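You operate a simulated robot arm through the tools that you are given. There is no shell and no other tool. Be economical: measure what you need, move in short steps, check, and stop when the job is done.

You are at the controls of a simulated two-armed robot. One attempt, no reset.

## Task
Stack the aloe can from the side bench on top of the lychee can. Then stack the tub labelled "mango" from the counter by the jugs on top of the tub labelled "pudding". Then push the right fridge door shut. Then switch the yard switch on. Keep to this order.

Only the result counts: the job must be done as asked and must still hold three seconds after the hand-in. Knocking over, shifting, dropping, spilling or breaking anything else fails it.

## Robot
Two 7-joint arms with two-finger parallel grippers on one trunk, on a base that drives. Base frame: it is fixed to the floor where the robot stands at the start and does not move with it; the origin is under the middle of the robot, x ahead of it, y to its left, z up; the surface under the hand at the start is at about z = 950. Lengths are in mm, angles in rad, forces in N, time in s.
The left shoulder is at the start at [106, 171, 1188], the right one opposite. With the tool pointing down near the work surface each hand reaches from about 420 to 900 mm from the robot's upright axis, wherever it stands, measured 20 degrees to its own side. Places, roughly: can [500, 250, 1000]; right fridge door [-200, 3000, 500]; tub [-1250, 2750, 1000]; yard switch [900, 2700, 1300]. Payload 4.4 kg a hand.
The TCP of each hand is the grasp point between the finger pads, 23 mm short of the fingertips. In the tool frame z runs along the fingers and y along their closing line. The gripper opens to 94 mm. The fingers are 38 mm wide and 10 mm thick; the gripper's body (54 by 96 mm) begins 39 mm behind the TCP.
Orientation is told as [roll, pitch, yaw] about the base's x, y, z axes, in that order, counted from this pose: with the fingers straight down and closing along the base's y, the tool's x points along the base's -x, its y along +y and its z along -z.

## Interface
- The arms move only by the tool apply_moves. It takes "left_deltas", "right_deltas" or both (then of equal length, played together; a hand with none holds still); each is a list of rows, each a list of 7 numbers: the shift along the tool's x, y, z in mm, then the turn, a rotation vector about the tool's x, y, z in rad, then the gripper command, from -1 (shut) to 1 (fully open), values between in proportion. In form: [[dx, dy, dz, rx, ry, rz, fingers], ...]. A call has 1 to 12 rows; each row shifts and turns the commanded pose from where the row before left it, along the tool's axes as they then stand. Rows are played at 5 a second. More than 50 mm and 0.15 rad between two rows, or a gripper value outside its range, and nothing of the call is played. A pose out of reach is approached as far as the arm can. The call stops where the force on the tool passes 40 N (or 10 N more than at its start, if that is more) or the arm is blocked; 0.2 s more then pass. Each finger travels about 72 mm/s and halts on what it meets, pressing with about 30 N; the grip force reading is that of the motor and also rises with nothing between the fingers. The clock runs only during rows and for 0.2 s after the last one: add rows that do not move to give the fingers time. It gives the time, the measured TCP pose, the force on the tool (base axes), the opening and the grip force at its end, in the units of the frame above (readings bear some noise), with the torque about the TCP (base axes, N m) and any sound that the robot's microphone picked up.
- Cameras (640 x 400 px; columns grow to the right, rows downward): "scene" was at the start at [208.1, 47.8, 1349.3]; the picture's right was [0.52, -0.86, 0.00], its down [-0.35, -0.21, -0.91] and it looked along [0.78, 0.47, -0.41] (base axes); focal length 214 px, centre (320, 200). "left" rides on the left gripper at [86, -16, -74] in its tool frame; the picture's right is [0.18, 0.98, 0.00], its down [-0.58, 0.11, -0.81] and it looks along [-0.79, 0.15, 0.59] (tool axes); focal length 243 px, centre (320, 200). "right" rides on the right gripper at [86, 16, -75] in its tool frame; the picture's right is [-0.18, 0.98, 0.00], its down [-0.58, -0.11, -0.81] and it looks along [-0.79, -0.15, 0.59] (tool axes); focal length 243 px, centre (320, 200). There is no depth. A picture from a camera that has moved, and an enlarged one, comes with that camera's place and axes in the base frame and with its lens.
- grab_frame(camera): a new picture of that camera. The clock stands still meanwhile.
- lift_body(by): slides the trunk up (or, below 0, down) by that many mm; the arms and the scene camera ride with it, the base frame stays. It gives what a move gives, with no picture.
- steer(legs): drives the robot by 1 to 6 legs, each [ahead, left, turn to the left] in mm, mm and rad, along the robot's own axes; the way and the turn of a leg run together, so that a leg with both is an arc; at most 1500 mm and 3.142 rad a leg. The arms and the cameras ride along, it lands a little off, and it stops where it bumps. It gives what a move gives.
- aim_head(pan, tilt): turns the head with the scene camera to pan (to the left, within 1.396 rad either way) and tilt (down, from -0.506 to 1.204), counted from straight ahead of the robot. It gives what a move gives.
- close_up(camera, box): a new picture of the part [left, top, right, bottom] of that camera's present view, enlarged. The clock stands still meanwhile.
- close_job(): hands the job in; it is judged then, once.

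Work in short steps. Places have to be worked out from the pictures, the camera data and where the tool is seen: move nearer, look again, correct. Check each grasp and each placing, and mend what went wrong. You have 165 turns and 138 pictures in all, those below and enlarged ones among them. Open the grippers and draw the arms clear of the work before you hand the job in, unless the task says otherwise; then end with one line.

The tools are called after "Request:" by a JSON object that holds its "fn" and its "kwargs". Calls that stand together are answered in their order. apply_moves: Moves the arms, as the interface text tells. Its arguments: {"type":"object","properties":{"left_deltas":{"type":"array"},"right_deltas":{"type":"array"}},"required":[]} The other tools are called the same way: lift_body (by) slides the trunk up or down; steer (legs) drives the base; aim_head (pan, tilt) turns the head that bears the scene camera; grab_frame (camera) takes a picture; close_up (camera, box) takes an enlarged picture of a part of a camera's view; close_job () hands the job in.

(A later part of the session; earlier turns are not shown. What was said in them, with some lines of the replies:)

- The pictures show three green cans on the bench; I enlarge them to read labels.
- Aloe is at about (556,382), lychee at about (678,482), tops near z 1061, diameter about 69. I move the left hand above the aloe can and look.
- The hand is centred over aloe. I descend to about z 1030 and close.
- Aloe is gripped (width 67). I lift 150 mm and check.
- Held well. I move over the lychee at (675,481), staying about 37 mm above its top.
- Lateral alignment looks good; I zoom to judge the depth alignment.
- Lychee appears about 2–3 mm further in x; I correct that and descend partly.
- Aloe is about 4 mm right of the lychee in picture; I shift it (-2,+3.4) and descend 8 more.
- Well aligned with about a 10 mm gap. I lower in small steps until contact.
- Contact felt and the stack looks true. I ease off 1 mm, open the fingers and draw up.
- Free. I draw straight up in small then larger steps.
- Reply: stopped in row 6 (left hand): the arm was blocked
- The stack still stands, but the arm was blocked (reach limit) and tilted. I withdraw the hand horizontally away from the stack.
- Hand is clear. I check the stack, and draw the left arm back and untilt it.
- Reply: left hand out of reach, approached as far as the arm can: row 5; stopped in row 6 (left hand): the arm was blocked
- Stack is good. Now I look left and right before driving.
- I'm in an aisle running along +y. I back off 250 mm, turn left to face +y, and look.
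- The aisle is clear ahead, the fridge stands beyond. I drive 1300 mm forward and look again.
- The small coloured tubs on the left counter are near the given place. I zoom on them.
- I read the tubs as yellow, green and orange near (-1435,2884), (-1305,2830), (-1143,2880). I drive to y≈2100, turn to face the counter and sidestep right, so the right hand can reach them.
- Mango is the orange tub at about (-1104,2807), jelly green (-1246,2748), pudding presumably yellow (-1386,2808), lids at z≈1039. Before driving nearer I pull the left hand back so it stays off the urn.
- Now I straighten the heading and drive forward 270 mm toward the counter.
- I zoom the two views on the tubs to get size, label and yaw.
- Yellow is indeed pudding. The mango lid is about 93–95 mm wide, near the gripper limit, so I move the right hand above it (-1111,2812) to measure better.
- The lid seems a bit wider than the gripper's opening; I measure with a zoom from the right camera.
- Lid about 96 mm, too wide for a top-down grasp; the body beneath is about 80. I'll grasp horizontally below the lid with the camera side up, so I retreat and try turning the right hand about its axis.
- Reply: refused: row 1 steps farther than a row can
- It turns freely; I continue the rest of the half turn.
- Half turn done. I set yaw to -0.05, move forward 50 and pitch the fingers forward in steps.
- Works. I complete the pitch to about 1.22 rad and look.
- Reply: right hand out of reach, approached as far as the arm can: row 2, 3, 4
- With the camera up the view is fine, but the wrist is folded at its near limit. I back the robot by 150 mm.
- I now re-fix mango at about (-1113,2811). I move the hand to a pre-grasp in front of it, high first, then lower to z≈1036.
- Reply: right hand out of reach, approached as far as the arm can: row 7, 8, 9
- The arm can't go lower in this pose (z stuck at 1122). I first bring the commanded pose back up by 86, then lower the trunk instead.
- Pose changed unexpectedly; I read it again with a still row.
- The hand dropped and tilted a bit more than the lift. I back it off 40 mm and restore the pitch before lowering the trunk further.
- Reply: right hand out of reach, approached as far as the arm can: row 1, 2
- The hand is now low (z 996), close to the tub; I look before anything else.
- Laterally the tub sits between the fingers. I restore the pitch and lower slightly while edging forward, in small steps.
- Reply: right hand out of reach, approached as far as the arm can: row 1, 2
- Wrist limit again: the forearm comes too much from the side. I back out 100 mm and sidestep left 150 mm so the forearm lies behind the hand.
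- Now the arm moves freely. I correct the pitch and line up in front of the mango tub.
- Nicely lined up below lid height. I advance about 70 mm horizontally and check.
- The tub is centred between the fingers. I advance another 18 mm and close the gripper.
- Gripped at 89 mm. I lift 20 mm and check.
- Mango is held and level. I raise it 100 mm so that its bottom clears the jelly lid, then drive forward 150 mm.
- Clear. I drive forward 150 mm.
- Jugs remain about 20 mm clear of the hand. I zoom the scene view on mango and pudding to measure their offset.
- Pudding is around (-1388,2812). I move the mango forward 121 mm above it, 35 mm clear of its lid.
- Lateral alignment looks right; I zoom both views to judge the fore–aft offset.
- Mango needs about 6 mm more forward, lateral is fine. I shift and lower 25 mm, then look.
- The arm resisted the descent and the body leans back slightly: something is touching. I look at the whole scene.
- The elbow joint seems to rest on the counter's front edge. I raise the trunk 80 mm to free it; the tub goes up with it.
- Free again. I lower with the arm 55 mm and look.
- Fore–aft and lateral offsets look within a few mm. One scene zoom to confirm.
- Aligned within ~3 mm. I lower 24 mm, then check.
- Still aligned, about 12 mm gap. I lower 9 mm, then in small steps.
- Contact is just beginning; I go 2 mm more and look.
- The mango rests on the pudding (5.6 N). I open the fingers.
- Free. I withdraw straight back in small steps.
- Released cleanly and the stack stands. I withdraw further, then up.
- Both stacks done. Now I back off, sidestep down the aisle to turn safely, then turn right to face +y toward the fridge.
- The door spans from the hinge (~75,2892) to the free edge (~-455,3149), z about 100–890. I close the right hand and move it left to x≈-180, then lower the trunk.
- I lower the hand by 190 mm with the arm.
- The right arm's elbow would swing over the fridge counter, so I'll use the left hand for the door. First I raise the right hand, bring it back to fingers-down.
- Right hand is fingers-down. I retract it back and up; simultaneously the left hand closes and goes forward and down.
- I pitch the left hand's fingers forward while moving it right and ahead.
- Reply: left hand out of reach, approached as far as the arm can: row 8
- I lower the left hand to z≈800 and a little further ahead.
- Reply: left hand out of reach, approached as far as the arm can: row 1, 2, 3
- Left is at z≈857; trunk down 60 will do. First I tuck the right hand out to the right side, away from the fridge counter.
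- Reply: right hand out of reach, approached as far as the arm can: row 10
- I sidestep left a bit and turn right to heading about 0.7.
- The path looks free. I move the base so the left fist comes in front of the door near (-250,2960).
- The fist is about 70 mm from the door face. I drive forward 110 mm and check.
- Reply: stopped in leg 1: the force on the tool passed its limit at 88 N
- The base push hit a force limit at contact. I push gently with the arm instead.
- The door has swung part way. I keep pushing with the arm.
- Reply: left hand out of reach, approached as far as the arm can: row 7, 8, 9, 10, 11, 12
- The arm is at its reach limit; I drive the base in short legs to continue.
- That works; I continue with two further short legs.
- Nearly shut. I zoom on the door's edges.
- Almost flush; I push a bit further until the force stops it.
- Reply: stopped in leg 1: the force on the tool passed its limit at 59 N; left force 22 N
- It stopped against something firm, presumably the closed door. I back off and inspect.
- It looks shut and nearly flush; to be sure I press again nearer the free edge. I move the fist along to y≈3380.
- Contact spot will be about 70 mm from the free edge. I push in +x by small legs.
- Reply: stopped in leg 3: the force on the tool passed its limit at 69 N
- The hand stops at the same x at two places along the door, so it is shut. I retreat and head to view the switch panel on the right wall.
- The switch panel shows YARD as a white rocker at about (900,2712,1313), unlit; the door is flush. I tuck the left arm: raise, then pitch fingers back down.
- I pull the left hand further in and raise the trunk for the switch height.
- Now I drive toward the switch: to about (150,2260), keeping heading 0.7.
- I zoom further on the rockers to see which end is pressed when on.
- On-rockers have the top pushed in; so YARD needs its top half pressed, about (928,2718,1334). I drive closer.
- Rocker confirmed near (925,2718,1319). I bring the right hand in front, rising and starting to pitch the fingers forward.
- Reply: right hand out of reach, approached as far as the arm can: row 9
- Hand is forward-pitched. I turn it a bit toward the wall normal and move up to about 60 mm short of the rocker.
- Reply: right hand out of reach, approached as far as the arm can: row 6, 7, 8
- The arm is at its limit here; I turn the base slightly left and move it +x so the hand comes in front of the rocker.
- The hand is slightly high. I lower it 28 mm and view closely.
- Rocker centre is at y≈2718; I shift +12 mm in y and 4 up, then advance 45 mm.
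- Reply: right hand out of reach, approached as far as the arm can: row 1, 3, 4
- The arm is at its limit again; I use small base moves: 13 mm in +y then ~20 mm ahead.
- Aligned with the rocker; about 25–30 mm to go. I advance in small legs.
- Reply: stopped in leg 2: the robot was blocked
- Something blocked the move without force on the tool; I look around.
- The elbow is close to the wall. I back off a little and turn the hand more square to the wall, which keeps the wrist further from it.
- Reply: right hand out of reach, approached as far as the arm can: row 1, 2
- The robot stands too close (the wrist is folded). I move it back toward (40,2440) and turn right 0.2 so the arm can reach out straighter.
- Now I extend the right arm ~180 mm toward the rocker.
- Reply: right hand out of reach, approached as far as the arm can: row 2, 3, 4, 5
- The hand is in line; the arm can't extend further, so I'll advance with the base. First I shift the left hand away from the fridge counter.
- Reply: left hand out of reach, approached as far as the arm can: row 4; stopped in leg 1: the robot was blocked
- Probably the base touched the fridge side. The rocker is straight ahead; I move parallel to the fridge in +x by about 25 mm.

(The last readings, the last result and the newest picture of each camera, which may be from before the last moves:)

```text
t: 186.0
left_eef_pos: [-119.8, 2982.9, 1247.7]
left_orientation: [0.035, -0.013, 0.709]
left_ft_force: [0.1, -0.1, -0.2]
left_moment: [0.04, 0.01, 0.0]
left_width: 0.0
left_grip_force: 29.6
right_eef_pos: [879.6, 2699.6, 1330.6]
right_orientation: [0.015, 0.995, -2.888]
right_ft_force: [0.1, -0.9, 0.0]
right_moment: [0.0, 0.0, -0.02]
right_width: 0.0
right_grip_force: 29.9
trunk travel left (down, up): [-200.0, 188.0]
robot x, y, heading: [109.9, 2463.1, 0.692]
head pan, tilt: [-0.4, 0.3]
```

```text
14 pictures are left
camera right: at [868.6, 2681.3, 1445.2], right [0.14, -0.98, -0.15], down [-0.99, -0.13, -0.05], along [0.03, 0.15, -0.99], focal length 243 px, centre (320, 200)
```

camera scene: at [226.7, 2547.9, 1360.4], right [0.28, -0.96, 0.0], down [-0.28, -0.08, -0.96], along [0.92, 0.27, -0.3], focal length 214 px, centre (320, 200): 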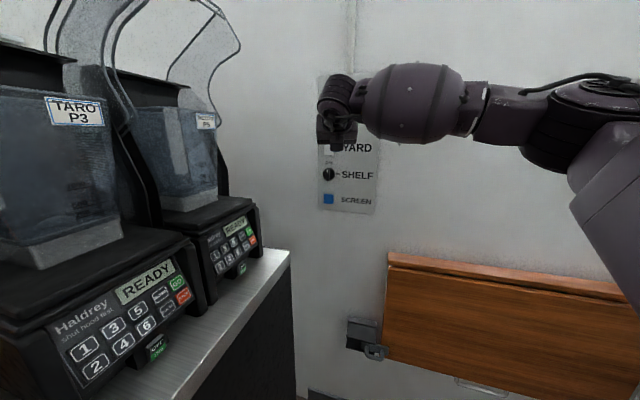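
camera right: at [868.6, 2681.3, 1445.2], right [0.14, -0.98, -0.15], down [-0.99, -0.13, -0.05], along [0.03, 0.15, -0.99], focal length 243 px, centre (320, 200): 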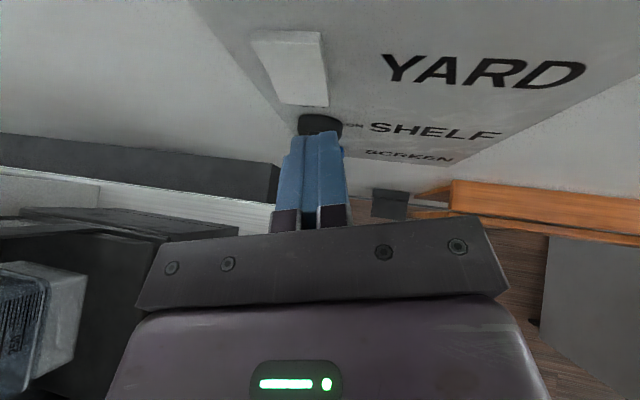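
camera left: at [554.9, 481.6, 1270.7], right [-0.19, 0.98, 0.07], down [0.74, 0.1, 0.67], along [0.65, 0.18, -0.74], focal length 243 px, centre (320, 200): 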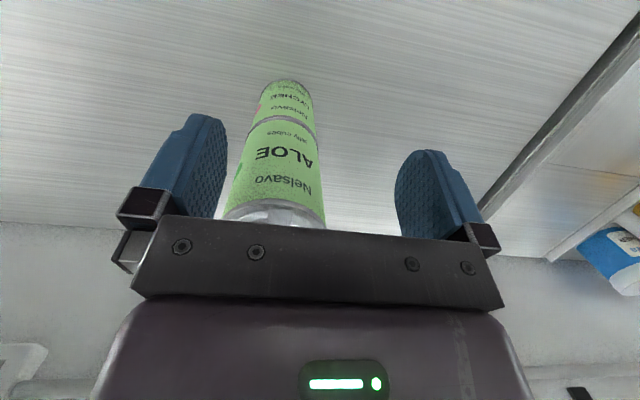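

Free. The rocker lies about 11 mm to the left of the fingers; I shift the hand left with the arm.

Request:
{"fn": "apply_moves", "kwargs": {"right_deltas": [[0, -6, 0, 0, 0, 0, -1], [0, -6, 0, 0, 0, 0, -1], [2, 0, 0, 0, 0, 0, -1]]}}

```text
t: 186.8
left_eef_pos: [-119.7, 2983.2, 1246.4]
left_orientation: [0.034, -0.014, 0.709]
left_ft_force: [0.2, -0.4, -0.4]
left_moment: [0.0, -0.04, 0.01]
left_width: 0.1
left_grip_force: 30.0
right_eef_pos: [881.5, 2699.1, 1334.3]
right_orientation: [0.017, 0.997, -2.883]
right_ft_force: [0.0, -0.3, 0.1]
right_moment: [0.0, 0.0, -0.02]
right_width: 0.0
right_grip_force: 29.8
right hand out of reach, approached as far as the arm can: row 1, 2
trunk travel left (down, up): [-200.0, 188.0]
robot x, y, heading: [111.6, 2463.9, 0.696]
head pan, tilt: [-0.4, 0.3]
```

I turn the base by 0.016 rad to shift the fingertip ~12 mm, then advance ~12 mm in +x.

Request:
{"fn": "steer", "kwargs": {"legs": [[0, 0, 0.016], [9, -8, 0]]}}

Request:
{"fn": "grab_frame", "kwargs": {"camera": "right"}}

```text
t: 187.9
left_eef_pos: [-115.7, 2980.4, 1248.3]
left_orientation: [0.033, -0.014, 0.726]
left_ft_force: [0.8, -0.5, -0.1]
left_moment: [-0.04, 0.01, 0.0]
left_width: 0.0
left_grip_force: 29.6
right_eef_pos: [889.5, 2711.1, 1334.2]
right_orientation: [0.016, 0.997, -2.867]
right_ft_force: [0.1, -0.9, 0.7]
right_moment: [0.02, 0.02, 0.01]
right_width: 0.0
right_grip_force: 30.1
trunk travel left (down, up): [-200.0, 188.0]
robot x, y, heading: [123.0, 2461.5, 0.704]
head pan, tilt: [-0.4, 0.3]
```

```text
13 pictures are left
camera right: at [877.5, 2692.4, 1447.9], right [0.15, -0.98, -0.15], down [-0.99, -0.15, -0.05], along [0.03, 0.15, -0.99], focal length 243 px, centre (320, 200)
```

right: 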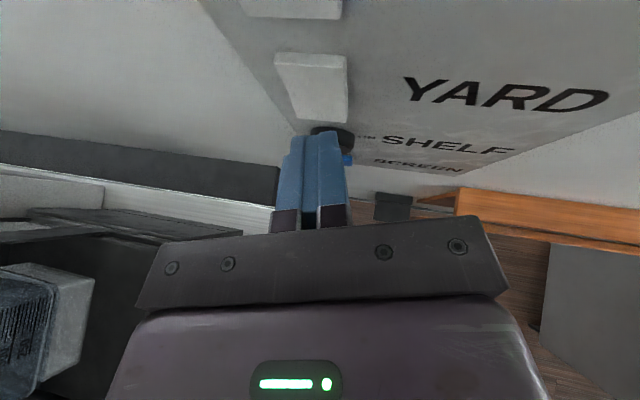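

Aligned now, about 25 mm to go. I advance in +x in small legs.

Request:
{"fn": "steer", "kwargs": {"legs": [[13, -11, 0]]}}

Request:
{"fn": "grab_frame", "kwargs": {"camera": "right"}}

```text
t: 188.7
left_eef_pos: [-97.2, 2979.4, 1247.9]
left_orientation: [0.036, -0.011, 0.728]
left_ft_force: [-0.2, 0.2, -0.4]
left_moment: [0.04, 0.01, 0.02]
left_width: 0.0
left_grip_force: 29.9
right_eef_pos: [907.0, 2710.4, 1333.8]
right_orientation: [0.017, 0.996, -2.87]
right_ft_force: [0.5, 0.0, 0.6]
right_moment: [0.0, 0.0, 0.0]
right_width: 0.3
right_grip_force: 29.6
trunk travel left (down, up): [-200.0, 188.0]
robot x, y, heading: [141.6, 2458.0, 0.709]
head pan, tilt: [-0.4, 0.3]
```

```text
12 pictures are left
camera right: at [895.2, 2693.0, 1447.0], right [0.15, -0.98, -0.15], down [-0.99, -0.15, -0.05], along [0.03, 0.15, -0.99], focal length 243 px, centre (320, 200)
```

right: 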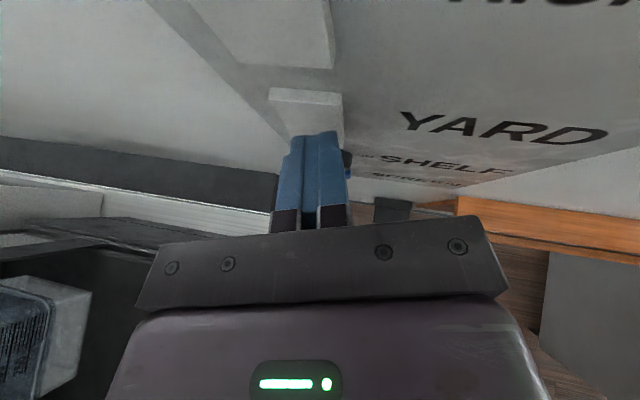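

About 13 mm remain. I continue.

Request:
{"fn": "steer", "kwargs": {"legs": [[9, -8, 0], [6, -5, 0]]}}

Request:
{"fn": "grab_frame", "kwargs": {"camera": "right"}}

```text
t: 189.8
left_eef_pos: [-90.0, 2977.4, 1247.4]
left_orientation: [0.033, -0.017, 0.729]
left_ft_force: [0.4, 0.2, 0.4]
left_moment: [-0.01, -0.01, 0.02]
left_width: 0.3
left_grip_force: 29.8
right_eef_pos: [910.4, 2712.0, 1337.1]
right_orientation: [0.016, 0.994, -2.864]
right_ft_force: [-19.1, -8.0, 4.0]
right_moment: [0.02, -0.16, -0.28]
right_width: 0.1
right_grip_force: 29.5
trunk travel left (down, up): [-200.0, 188.0]
robot x, y, heading: [152.8, 2462.0, 0.709]
head pan, tilt: [-0.4, 0.3]
stopped in leg 2: the force on the tool passed its limit at 44 N (the readings are from after the stop); the commanded pose is now the measured one
```

```text
11 pictures are left
camera right: at [899.3, 2693.4, 1450.0], right [0.16, -0.98, -0.15], down [-0.99, -0.16, -0.05], along [0.03, 0.15, -0.99], focal length 243 px, centre (320, 200)
```

right: 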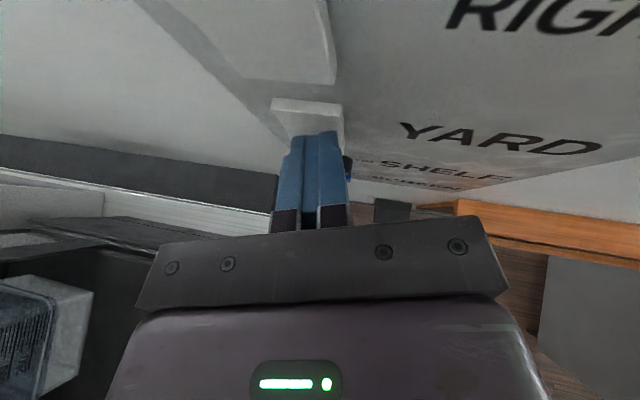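

Contact at 44 N but no click was heard. I back off 25 mm and check the panel's indicator.

Request:
{"fn": "steer", "kwargs": {"legs": [[-18, 15, 0]]}}

Request:
{"fn": "close_up", "kwargs": {"camera": "scene", "box": [260, 60, 420, 230]}}

```text
t: 190.6
left_eef_pos: [-109.1, 2979.6, 1247.0]
left_orientation: [0.033, -0.011, 0.728]
left_ft_force: [1.2, 0.0, 0.3]
left_moment: [0.0, -0.01, 0.0]
left_width: 0.1
left_grip_force: 29.7
right_eef_pos: [892.4, 2714.0, 1331.0]
right_orientation: [0.022, 0.988, -2.859]
right_ft_force: [0.8, 1.3, 0.1]
right_moment: [0.0, 0.01, -0.01]
right_width: 0.0
right_grip_force: 30.4
trunk travel left (down, up): [-200.0, 188.0]
robot x, y, heading: [130.3, 2460.0, 0.714]
head pan, tilt: [-0.4, 0.3]
```

```text
2.35 times, centred on (340, 145) of scene
camera zoom: at [316.8, 2573.7, 1360.1], right [0.3, -0.95, 0.0], down [-0.28, -0.09, -0.96], along [0.91, 0.29, -0.3], focal length 505 px, centre (273, 329)
```

zoom: 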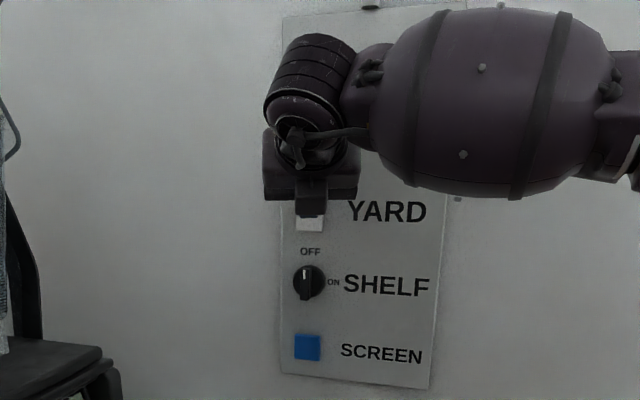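

The YARD light isn't on; I touched near the rocker's middle. I raise the trunk 14 mm and press again.

Request:
{"fn": "lift_body", "kwargs": {"by": 14}}

Request:
{"fn": "steer", "kwargs": {"legs": [[9, -9, 0], [9, -8, 0]]}}

Request:
{"fn": "grab_frame", "kwargs": {"camera": "right"}}

```text
t: 191.2
left_eef_pos: [-113.3, 2976.8, 1260.5]
left_orientation: [0.033, -0.036, 0.728]
left_ft_force: [0.1, 0.5, 0.8]
left_moment: [0.01, 0.02, 0.01]
left_width: 0.0
left_grip_force: 30.1
right_eef_pos: [881.8, 2703.2, 1369.3]
right_orientation: [-0.011, 1.023, -2.886]
right_ft_force: [0.3, 0.9, -0.5]
right_moment: [0.02, -0.01, -0.01]
right_width: 0.1
right_grip_force: 29.5
trunk travel left (down, up): [-214.0, 174.0]
robot x, y, heading: [130.3, 2461.5, 0.708]
head pan, tilt: [-0.4, 0.3]
```

```text
t: 192.4
left_eef_pos: [-89.6, 2974.9, 1261.9]
left_orientation: [0.033, -0.037, 0.727]
left_ft_force: [0.0, 0.0, 0.1]
left_moment: [-0.01, 0.0, -0.01]
left_width: 0.0
left_grip_force: 29.8
right_eef_pos: [904.6, 2700.4, 1371.0]
right_orientation: [-0.012, 1.026, -2.887]
right_ft_force: [0.0, -0.1, 0.1]
right_moment: [0.01, 0.02, -0.01]
right_width: 0.2
right_grip_force: 30.2
trunk travel left (down, up): [-214.0, 174.0]
robot x, y, heading: [153.8, 2458.6, 0.709]
head pan, tilt: [-0.4, 0.3]
```

```text
9 pictures are left
camera right: at [890.7, 2679.8, 1484.5], right [0.16, -0.97, -0.16], down [-0.99, -0.15, -0.08], along [0.05, 0.17, -0.98], focal length 243 px, centre (320, 200)
```

right: 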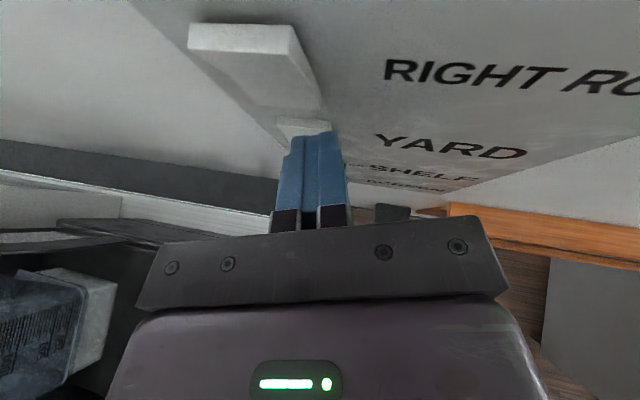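

The hand jumped up to z 1371, beside the upper rocker; I back off slightly and lower it 25 mm with the arm.

Request:
{"fn": "steer", "kwargs": {"legs": [[-9, 9, 0]]}}

Request:
{"fn": "apply_moves", "kwargs": {"right_deltas": [[-10, -4, 6.2, 0, 0, 0, -1], [-10.5, -4, 6.2, 0, 0, 0, -1], [0, 0, 0, 0, 0, 0, -1]]}}

```text
t: 193.2
left_eef_pos: [-100.8, 2976.0, 1261.3]
left_orientation: [0.033, -0.036, 0.725]
left_ft_force: [0.3, 0.6, 0.4]
left_moment: [0.01, 0.01, 0.01]
left_width: 0.0
left_grip_force: 29.9
right_eef_pos: [893.0, 2701.9, 1371.1]
right_orientation: [-0.01, 1.025, -2.888]
right_ft_force: [0.4, -0.3, -0.4]
right_moment: [-0.02, 0.02, -0.02]
right_width: 0.1
right_grip_force: 29.7
trunk travel left (down, up): [-214.0, 174.0]
robot x, y, heading: [139.3, 2455.6, 0.708]
head pan, tilt: [-0.4, 0.3]
```

```text
t: 194.0
left_eef_pos: [-100.1, 2975.2, 1261.6]
left_orientation: [0.033, -0.036, 0.727]
left_ft_force: [-0.3, 0.9, -0.2]
left_moment: [0.0, 0.01, 0.02]
left_width: 0.0
left_grip_force: 30.1
right_eef_pos: [894.0, 2704.7, 1348.6]
right_orientation: [-0.013, 1.024, -2.889]
right_ft_force: [0.7, 0.5, -0.2]
right_moment: [0.01, 0.02, 0.0]
right_width: 0.0
right_grip_force: 29.7
right hand out of reach, approached as far as the arm can: row 2
trunk travel left (down, up): [-214.0, 174.0]
robot x, y, heading: [143.5, 2459.8, 0.71]
head pan, tilt: [-0.4, 0.3]
```

Now z≈1348 suits the rocker's upper half. I press in +x.

Request:
{"fn": "steer", "kwargs": {"legs": [[9, -8, 0], [6, -5, 0], [6, -5, 0]]}}

Request:
{"fn": "grab_frame", "kwargs": {"camera": "right"}}

```text
t: 195.4
left_eef_pos: [-76.3, 2974.2, 1261.1]
left_orientation: [0.032, -0.039, 0.729]
left_ft_force: [0.2, -0.4, -0.4]
left_moment: [0.01, 0.03, -0.01]
left_width: 0.0
left_grip_force: 29.9
right_eef_pos: [917.5, 2704.5, 1349.6]
right_orientation: [-0.009, 1.025, -2.887]
right_ft_force: [-29.8, -7.4, -9.1]
right_moment: [0.03, 0.17, -0.24]
right_width: 0.1
right_grip_force: 30.2
trunk travel left (down, up): [-214.0, 174.0]
robot x, y, heading: [170.1, 2460.0, 0.707]
head pan, tilt: [-0.4, 0.3]
```

```text
8 pictures are left
camera right: at [902.9, 2684.2, 1462.9], right [0.17, -0.97, -0.16], down [-0.98, -0.15, -0.08], along [0.05, 0.17, -0.98], focal length 243 px, centre (320, 200)
```

right: 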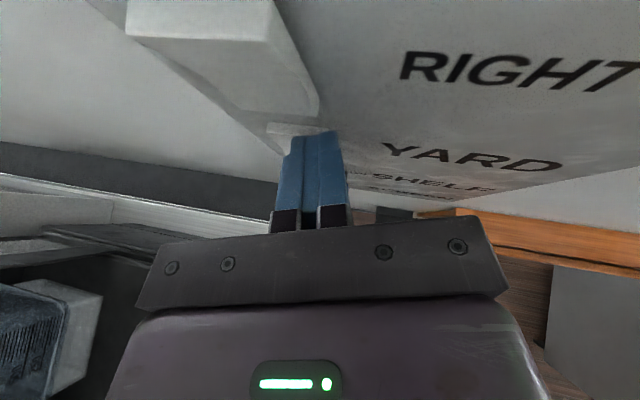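

30 N at 7 mm deeper than before, so the rocker's top likely went in. I back off and check the light.

Request:
{"fn": "steer", "kwargs": {"legs": [[-50, 35, 0]]}}

Request:
{"fn": "grab_frame", "kwargs": {"camera": "right"}}

Request:
{"fn": "close_up", "kwargs": {"camera": "scene", "box": [260, 60, 420, 230]}}

```text
t: 196.4
left_eef_pos: [-135.0, 2970.9, 1261.7]
left_orientation: [0.033, -0.037, 0.726]
left_ft_force: [0.2, -0.7, 0.9]
left_moment: [0.01, -0.02, -0.02]
left_width: 0.0
left_grip_force: 29.4
right_eef_pos: [859.1, 2699.6, 1349.0]
right_orientation: [-0.01, 1.023, -2.884]
right_ft_force: [0.0, -0.1, 0.6]
right_moment: [0.01, 0.01, 0.01]
right_width: 0.0
right_grip_force: 30.3
trunk travel left (down, up): [-214.0, 174.0]
robot x, y, heading: [110.0, 2457.5, 0.708]
head pan, tilt: [-0.4, 0.3]
```

```text
7 pictures are left
camera right: at [845.2, 2679.2, 1461.8], right [0.17, -0.97, -0.16], down [-0.98, -0.15, -0.08], along [0.05, 0.17, -0.98], focal length 243 px, centre (320, 200)
```

right: 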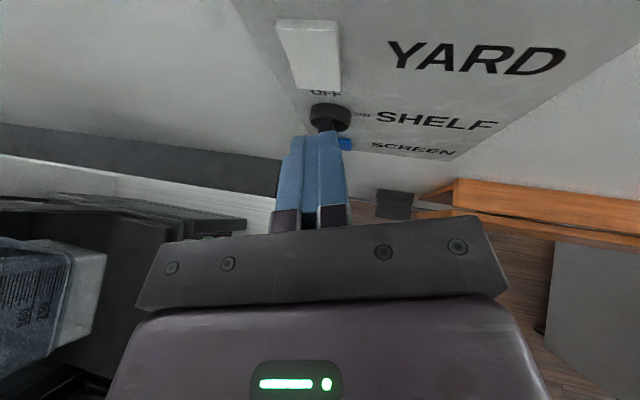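

```text
2.35 times, centred on (340, 145) of scene
camera zoom: at [285.7, 2559.0, 1375.9], right [0.3, -0.95, 0.0], down [-0.28, -0.09, -0.96], along [0.91, 0.29, -0.29], focal length 505 px, centre (273, 329)
```

zoom: 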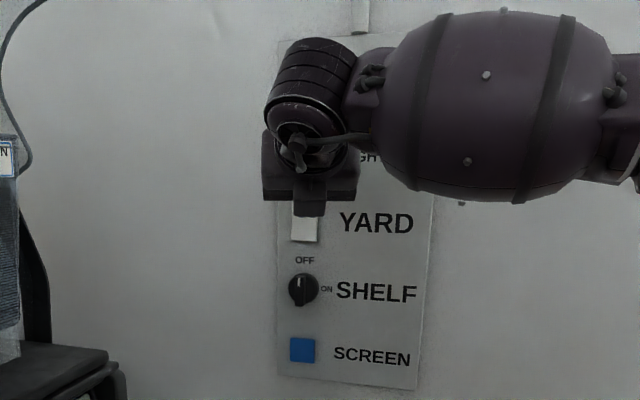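

The rocker's bottom edge now shows a dark shade as on the lit ones. I move the right hand aside and take a close look.

Request:
{"fn": "steer", "kwargs": {"legs": [[-80, 30, 0]]}}

Request:
{"fn": "apply_moves", "kwargs": {"right_deltas": [[0, 40, 0, 0, 0, 0, -1], [0, 45, 0, 0, 0, 0, -1], [0, 45, 0, 0, 0, 0, -1], [0, 45, 0, 0, 0, 0, -1], [0, 45, 0, 0, 0, 0, -1], [0, 0, 0, 0, 0, 0, -1]]}}

Request:
{"fn": "close_up", "kwargs": {"camera": "scene", "box": [290, 60, 400, 210]}}

```text
t: 197.5
left_eef_pos: [-214.2, 2940.4, 1261.4]
left_orientation: [0.033, -0.035, 0.725]
left_ft_force: [-0.9, -0.5, 0.8]
left_moment: [-0.02, -0.01, 0.05]
left_width: 0.2
left_grip_force: 30.2
right_eef_pos: [779.9, 2669.6, 1349.3]
right_orientation: [-0.011, 1.024, -2.888]
right_ft_force: [0.4, 0.3, 0.8]
right_moment: [-0.06, -0.05, 0.01]
right_width: 0.1
right_grip_force: 30.1
trunk travel left (down, up): [-214.0, 174.0]
robot x, y, heading: [27.5, 2426.2, 0.705]
head pan, tilt: [-0.4, 0.3]
```

```text
t: 198.9
left_eef_pos: [-214.6, 2942.5, 1260.5]
left_orientation: [0.033, -0.035, 0.725]
left_ft_force: [-0.1, 0.1, -0.6]
left_moment: [-0.02, -0.03, 0.01]
left_width: 0.1
left_grip_force: 29.4
right_eef_pos: [837.0, 2457.3, 1347.1]
right_orientation: [-0.008, 1.023, -2.883]
right_ft_force: [-0.3, 0.9, -0.2]
right_moment: [0.0, 0.0, -0.02]
right_width: 0.1
right_grip_force: 29.3
trunk travel left (down, up): [-214.0, 174.0]
robot x, y, heading: [28.5, 2427.3, 0.705]
head pan, tilt: [-0.4, 0.3]
```

```text
2.67 times, centred on (345, 135) of scene
camera zoom: at [206.4, 2530.8, 1375.6], right [0.3, -0.95, 0.0], down [-0.28, -0.09, -0.96], along [0.91, 0.29, -0.3], focal length 572 px, centre (253, 373)
```

zoom: 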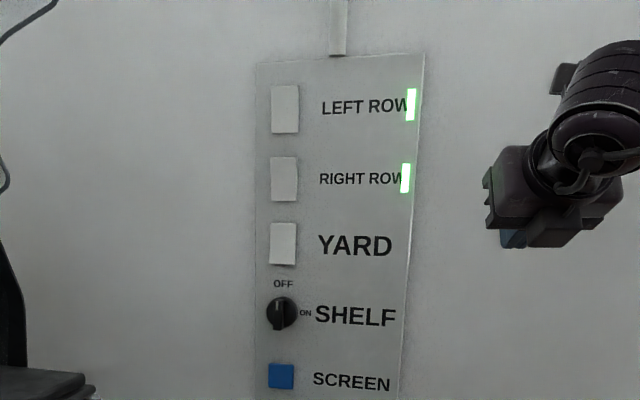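

Request:
{"fn": "close_up", "kwargs": {"camera": "scene", "box": [290, 82, 330, 162]}}

```text
5.00 times, centred on (310, 122) of scene
camera zoom: at [206.4, 2530.8, 1375.6], right [0.3, -0.95, 0.0], down [-0.28, -0.09, -0.96], along [0.91, 0.29, -0.3], focal length 1072 px, centre (370, 590)
```

zoom: 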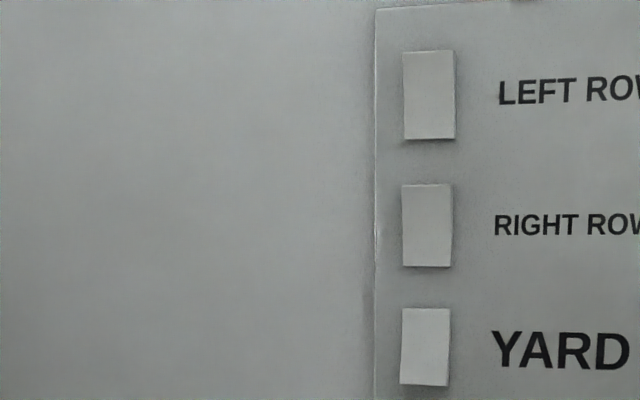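

On closer reading: lit rockers tilt the other way (darker, bottom in); YARD still has its top in. So the bottom half must be pressed. I lower the hand 30 mm while it is free.

Request:
{"fn": "apply_moves", "kwargs": {"right_deltas": [[-13, -15, 7.8, 0, 0, 0, -1], [-13, -15, 7.8, 0, 0, 0, -1], [0, -20, 0, 0, 0, 0, -1], [0, -20, 0, 0, 0, 0, -1], [0, 0, 0, 0, 0, 0, -1]]}}

```text
t: 200.1
left_eef_pos: [-212.8, 2940.8, 1262.1]
left_orientation: [0.032, -0.037, 0.728]
left_ft_force: [-0.3, -0.3, -0.6]
left_moment: [0.01, -0.01, -0.01]
left_width: 0.1
left_grip_force: 30.3
right_eef_pos: [821.9, 2525.3, 1317.3]
right_orientation: [-0.012, 1.023, -2.887]
right_ft_force: [0.5, -0.5, -0.6]
right_moment: [-0.01, -0.03, -0.01]
right_width: 0.0
right_grip_force: 29.9
trunk travel left (down, up): [-214.0, 174.0]
robot x, y, heading: [24.9, 2426.6, 0.704]
head pan, tilt: [-0.4, 0.3]
```

I move the hand left 125 mm with the arm.

Request:
{"fn": "apply_moves", "kwargs": {"right_deltas": [[0, -42, 0, 0, 0, 0, -1], [0, -42, 0, 0, 0, 0, -1], [0, -41, 0, 0, 0, 0, -1], [0, 0, 0, 0, 0, 0, -1]]}}

```text
t: 201.1
left_eef_pos: [-214.0, 2939.6, 1261.1]
left_orientation: [0.034, -0.036, 0.727]
left_ft_force: [0.1, 0.2, 0.3]
left_moment: [-0.01, 0.0, 0.02]
left_width: 0.1
left_grip_force: 29.8
right_eef_pos: [788.0, 2642.7, 1319.2]
right_orientation: [-0.015, 1.024, -2.89]
right_ft_force: [-0.1, 0.2, -0.2]
right_moment: [0.03, -0.02, 0.03]
right_width: 0.0
right_grip_force: 30.1
trunk travel left (down, up): [-214.0, 174.0]
robot x, y, heading: [29.1, 2427.6, 0.71]
head pan, tilt: [-0.4, 0.3]
```

Now I turn the base slightly and drive so that the hand comes to about (885,2707).

Request:
{"fn": "steer", "kwargs": {"legs": [[0, 0, 0.035], [100, -43, 0]]}}

Request:
{"fn": "grab_frame", "kwargs": {"camera": "right"}}

```text
t: 202.7
left_eef_pos: [-129.9, 2968.9, 1260.7]
left_orientation: [0.033, -0.038, 0.76]
left_ft_force: [0.6, -0.7, 0.3]
left_moment: [0.01, 0.03, 0.01]
left_width: 0.0
left_grip_force: 29.6
right_eef_pos: [883.6, 2707.3, 1319.9]
right_orientation: [-0.009, 1.023, -2.852]
right_ft_force: [0.6, -0.8, -0.1]
right_moment: [-0.01, 0.03, -0.04]
right_width: 0.0
right_grip_force: 30.3
trunk travel left (down, up): [-214.0, 174.0]
robot x, y, heading: [131.1, 2459.8, 0.743]
head pan, tilt: [-0.4, 0.3]
```

```text
3 pictures are left
camera right: at [869.8, 2685.3, 1432.0], right [0.2, -0.97, -0.16], down [-0.98, -0.19, -0.08], along [0.04, 0.17, -0.98], focal length 243 px, centre (320, 200)
```

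right: 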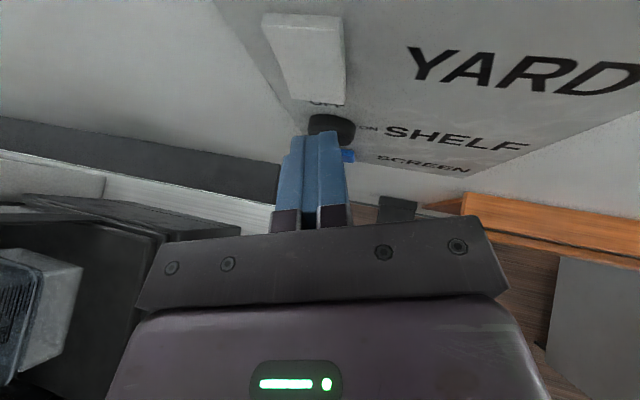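

Aligned with the rocker's lower half. I press in +x until the force limit.

Request:
{"fn": "steer", "kwargs": {"legs": [[10, -9, 0], [6, -5, 0], [6, -5, 0], [5, -4, 0]]}}

```text
t: 204.6
left_eef_pos: [-97.2, 2966.4, 1261.6]
left_orientation: [0.033, -0.038, 0.761]
left_ft_force: [-0.7, 0.3, 0.5]
left_moment: [0.03, 0.02, 0.04]
left_width: 0.1
left_grip_force: 30.0
right_eef_pos: [907.9, 2707.3, 1321.5]
right_orientation: [-0.015, 1.018, -2.847]
right_ft_force: [-16.5, -8.9, 5.4]
right_moment: [0.03, -0.22, -0.26]
right_width: 0.2
right_grip_force: 29.9
trunk travel left (down, up): [-214.0, 174.0]
robot x, y, heading: [166.4, 2458.4, 0.744]
head pan, tilt: [-0.4, 0.3]
stopped in leg 4: the force on the tool passed its limit at 46 N (the readings are from after the stop); the commanded pose is now the measured one
```

Contact, but perhaps not yet pressed through. I push on a little further.

Request:
{"fn": "steer", "kwargs": {"legs": [[4, -4, 0], [4, -4, 0]]}}

```text
t: 205.4
left_eef_pos: [-94.3, 2965.8, 1261.9]
left_orientation: [0.032, -0.038, 0.759]
left_ft_force: [0.3, 0.1, 0.0]
left_moment: [0.0, 0.0, -0.02]
left_width: 0.0
left_grip_force: 29.7
right_eef_pos: [908.7, 2709.0, 1321.2]
right_orientation: [-0.017, 1.014, -2.845]
right_ft_force: [-17.7, -10.7, 6.7]
right_moment: [0.06, -0.22, -0.36]
right_width: 0.1
right_grip_force: 30.1
trunk travel left (down, up): [-214.0, 174.0]
robot x, y, heading: [170.5, 2467.5, 0.735]
head pan, tilt: [-0.4, 0.3]
stopped in leg 1: the force on the tool passed its limit at 45 N (the readings are from after the stop); the commanded pose is now the measured one
```

It is firm here, so I may be at the pivot still. I back off, lower 14 mm, and press again.

Request:
{"fn": "steer", "kwargs": {"legs": [[-16, 15, 0]]}}

Request:
{"fn": "apply_moves", "kwargs": {"right_deltas": [[-6, 0, 3.7, 0, 0, 0, -1], [-6, 0, 3.7, 0, 0, 0, -1], [0, 0, 0, 0, 0, 0, -1]]}}

```text
t: 206.3
left_eef_pos: [-112.4, 2969.2, 1260.9]
left_orientation: [0.035, -0.034, 0.76]
left_ft_force: [0.8, 0.7, -0.8]
left_moment: [0.01, -0.01, 0.01]
left_width: 0.1
left_grip_force: 30.1
right_eef_pos: [892.6, 2711.6, 1316.8]
right_orientation: [-0.01, 1.012, -2.841]
right_ft_force: [0.4, 0.5, 0.5]
right_moment: [0.03, 0.0, -0.04]
right_width: 0.0
right_grip_force: 30.1
trunk travel left (down, up): [-214.0, 174.0]
robot x, y, heading: [149.8, 2461.5, 0.743]
head pan, tilt: [-0.4, 0.3]
```

```text
t: 207.1
left_eef_pos: [-112.2, 2968.4, 1261.7]
left_orientation: [0.033, -0.035, 0.759]
left_ft_force: [0.0, 0.3, -0.2]
left_moment: [-0.02, 0.0, 0.0]
left_width: 0.0
left_grip_force: 29.5
right_eef_pos: [892.1, 2711.2, 1303.8]
right_orientation: [-0.014, 1.011, -2.843]
right_ft_force: [-0.2, -1.0, -1.2]
right_moment: [0.02, -0.01, 0.04]
right_width: 0.1
right_grip_force: 29.9
trunk travel left (down, up): [-214.0, 174.0]
robot x, y, heading: [145.7, 2461.9, 0.741]
head pan, tilt: [-0.4, 0.3]
```

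Hand at z≈1304 now. Press again.

Request:
{"fn": "steer", "kwargs": {"legs": [[6, -5, 0], [5, -4, 0], [5, -4, 0], [5, -4, 0]]}}

```text
t: 208.9
left_eef_pos: [-89.5, 2967.9, 1261.7]
left_orientation: [0.034, -0.037, 0.761]
left_ft_force: [-0.1, 0.2, -0.7]
left_moment: [-0.02, 0.0, 0.01]
left_width: 0.1
left_grip_force: 30.0
right_eef_pos: [909.2, 2713.3, 1304.5]
right_orientation: [-0.014, 1.008, -2.836]
right_ft_force: [-14.8, -8.7, 3.7]
right_moment: [0.04, -0.18, -0.25]
right_width: 0.1
right_grip_force: 29.9
trunk travel left (down, up): [-214.0, 174.0]
robot x, y, heading: [173.0, 2460.3, 0.741]
head pan, tilt: [-0.4, 0.3]
heard: click
stopped in leg 4: the force on the tool passed its limit at 45 N (the readings are from after the stop); the commanded pose is now the measured one
```

"Click" heard. I back off and check the panel with a zoom.

Request:
{"fn": "steer", "kwargs": {"legs": [[-60, 45, 0], [-60, 30, 0]]}}

Request:
{"fn": "apply_moves", "kwargs": {"right_deltas": [[0, 40, 0, 0, 0, 0, -0.5], [0, 45, 0, 0, 0, 0, 0.5], [0, 45, 0, 0, 0, 0, 1], [0, 45, 0, 0, 0, 0, 1], [0, 45, 0, 0, 0, 0, 1], [0, 0, 0, 0, 0, 0, 1]], "left_deltas": [[0, 0, 0, 0, 0, 0, -0.5], [0, 0, 0, 0, 0, 0, 0.5], [0, 0, 0, 0, 0, 0, 1], [0, 0, 0, 0, 0, 0, 1], [0, 0, 0, 0, 0, 0, 1], [0, 0, 0, 0, 0, 0, 1]]}}

Request:
{"fn": "close_up", "kwargs": {"camera": "scene", "box": [280, 60, 420, 220]}}

```text
t: 210.6
left_eef_pos: [-229.4, 2941.9, 1261.8]
left_orientation: [0.033, -0.037, 0.763]
left_ft_force: [-0.2, -0.8, 0.0]
left_moment: [0.04, -0.01, -0.02]
left_width: 0.1
left_grip_force: 30.6
right_eef_pos: [772.6, 2689.4, 1302.3]
right_orientation: [-0.011, 1.008, -2.831]
right_ft_force: [0.2, 0.0, 1.1]
right_moment: [0.02, -0.02, -0.01]
right_width: 0.0
right_grip_force: 29.8
trunk travel left (down, up): [-214.0, 174.0]
robot x, y, heading: [34.8, 2438.6, 0.74]
head pan, tilt: [-0.4, 0.3]
```

```text
t: 212.0
left_eef_pos: [-228.3, 2943.3, 1259.2]
left_orientation: [0.033, -0.033, 0.763]
left_ft_force: [-0.1, 0.5, 0.3]
left_moment: [-0.01, -0.01, -0.01]
left_width: 93.7
left_grip_force: 0.0
right_eef_pos: [842.7, 2481.4, 1300.7]
right_orientation: [-0.009, 1.007, -2.828]
right_ft_force: [0.7, 0.7, 0.4]
right_moment: [0.0, 0.0, 0.0]
right_width: 94.1
right_grip_force: 0.2
trunk travel left (down, up): [-214.0, 174.0]
robot x, y, heading: [33.0, 2437.4, 0.744]
head pan, tilt: [-0.4, 0.3]
```

```text
2.50 times, centred on (350, 140) of scene
camera zoom: at [207.4, 2548.4, 1375.7], right [0.34, -0.94, 0.0], down [-0.28, -0.1, -0.96], along [0.9, 0.32, -0.3], focal length 536 px, centre (245, 350)
```

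zoom: 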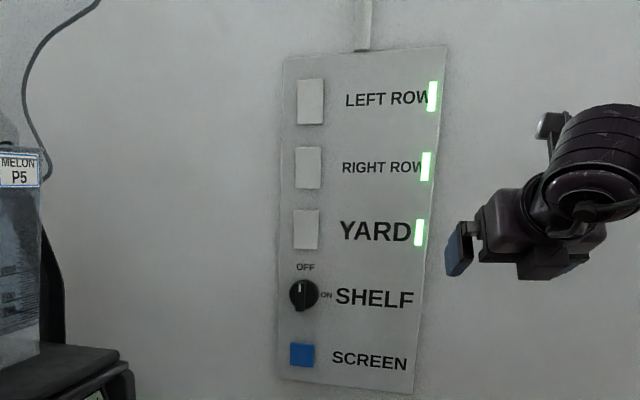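

The YARD light is on, the other switches are unchanged, the grippers are open and the arms are clear. I hand in.

Request:
{"fn": "close_job", "kwargs": {}}

```text
The job is handed in.
```

I did all four steps in order and handed the job in, but I don't have the judge's result. The aloe can is on the lychee can, the mango tub is on the pudding tub, the right fridge door is shut, and the yard switch is on with its light lit.
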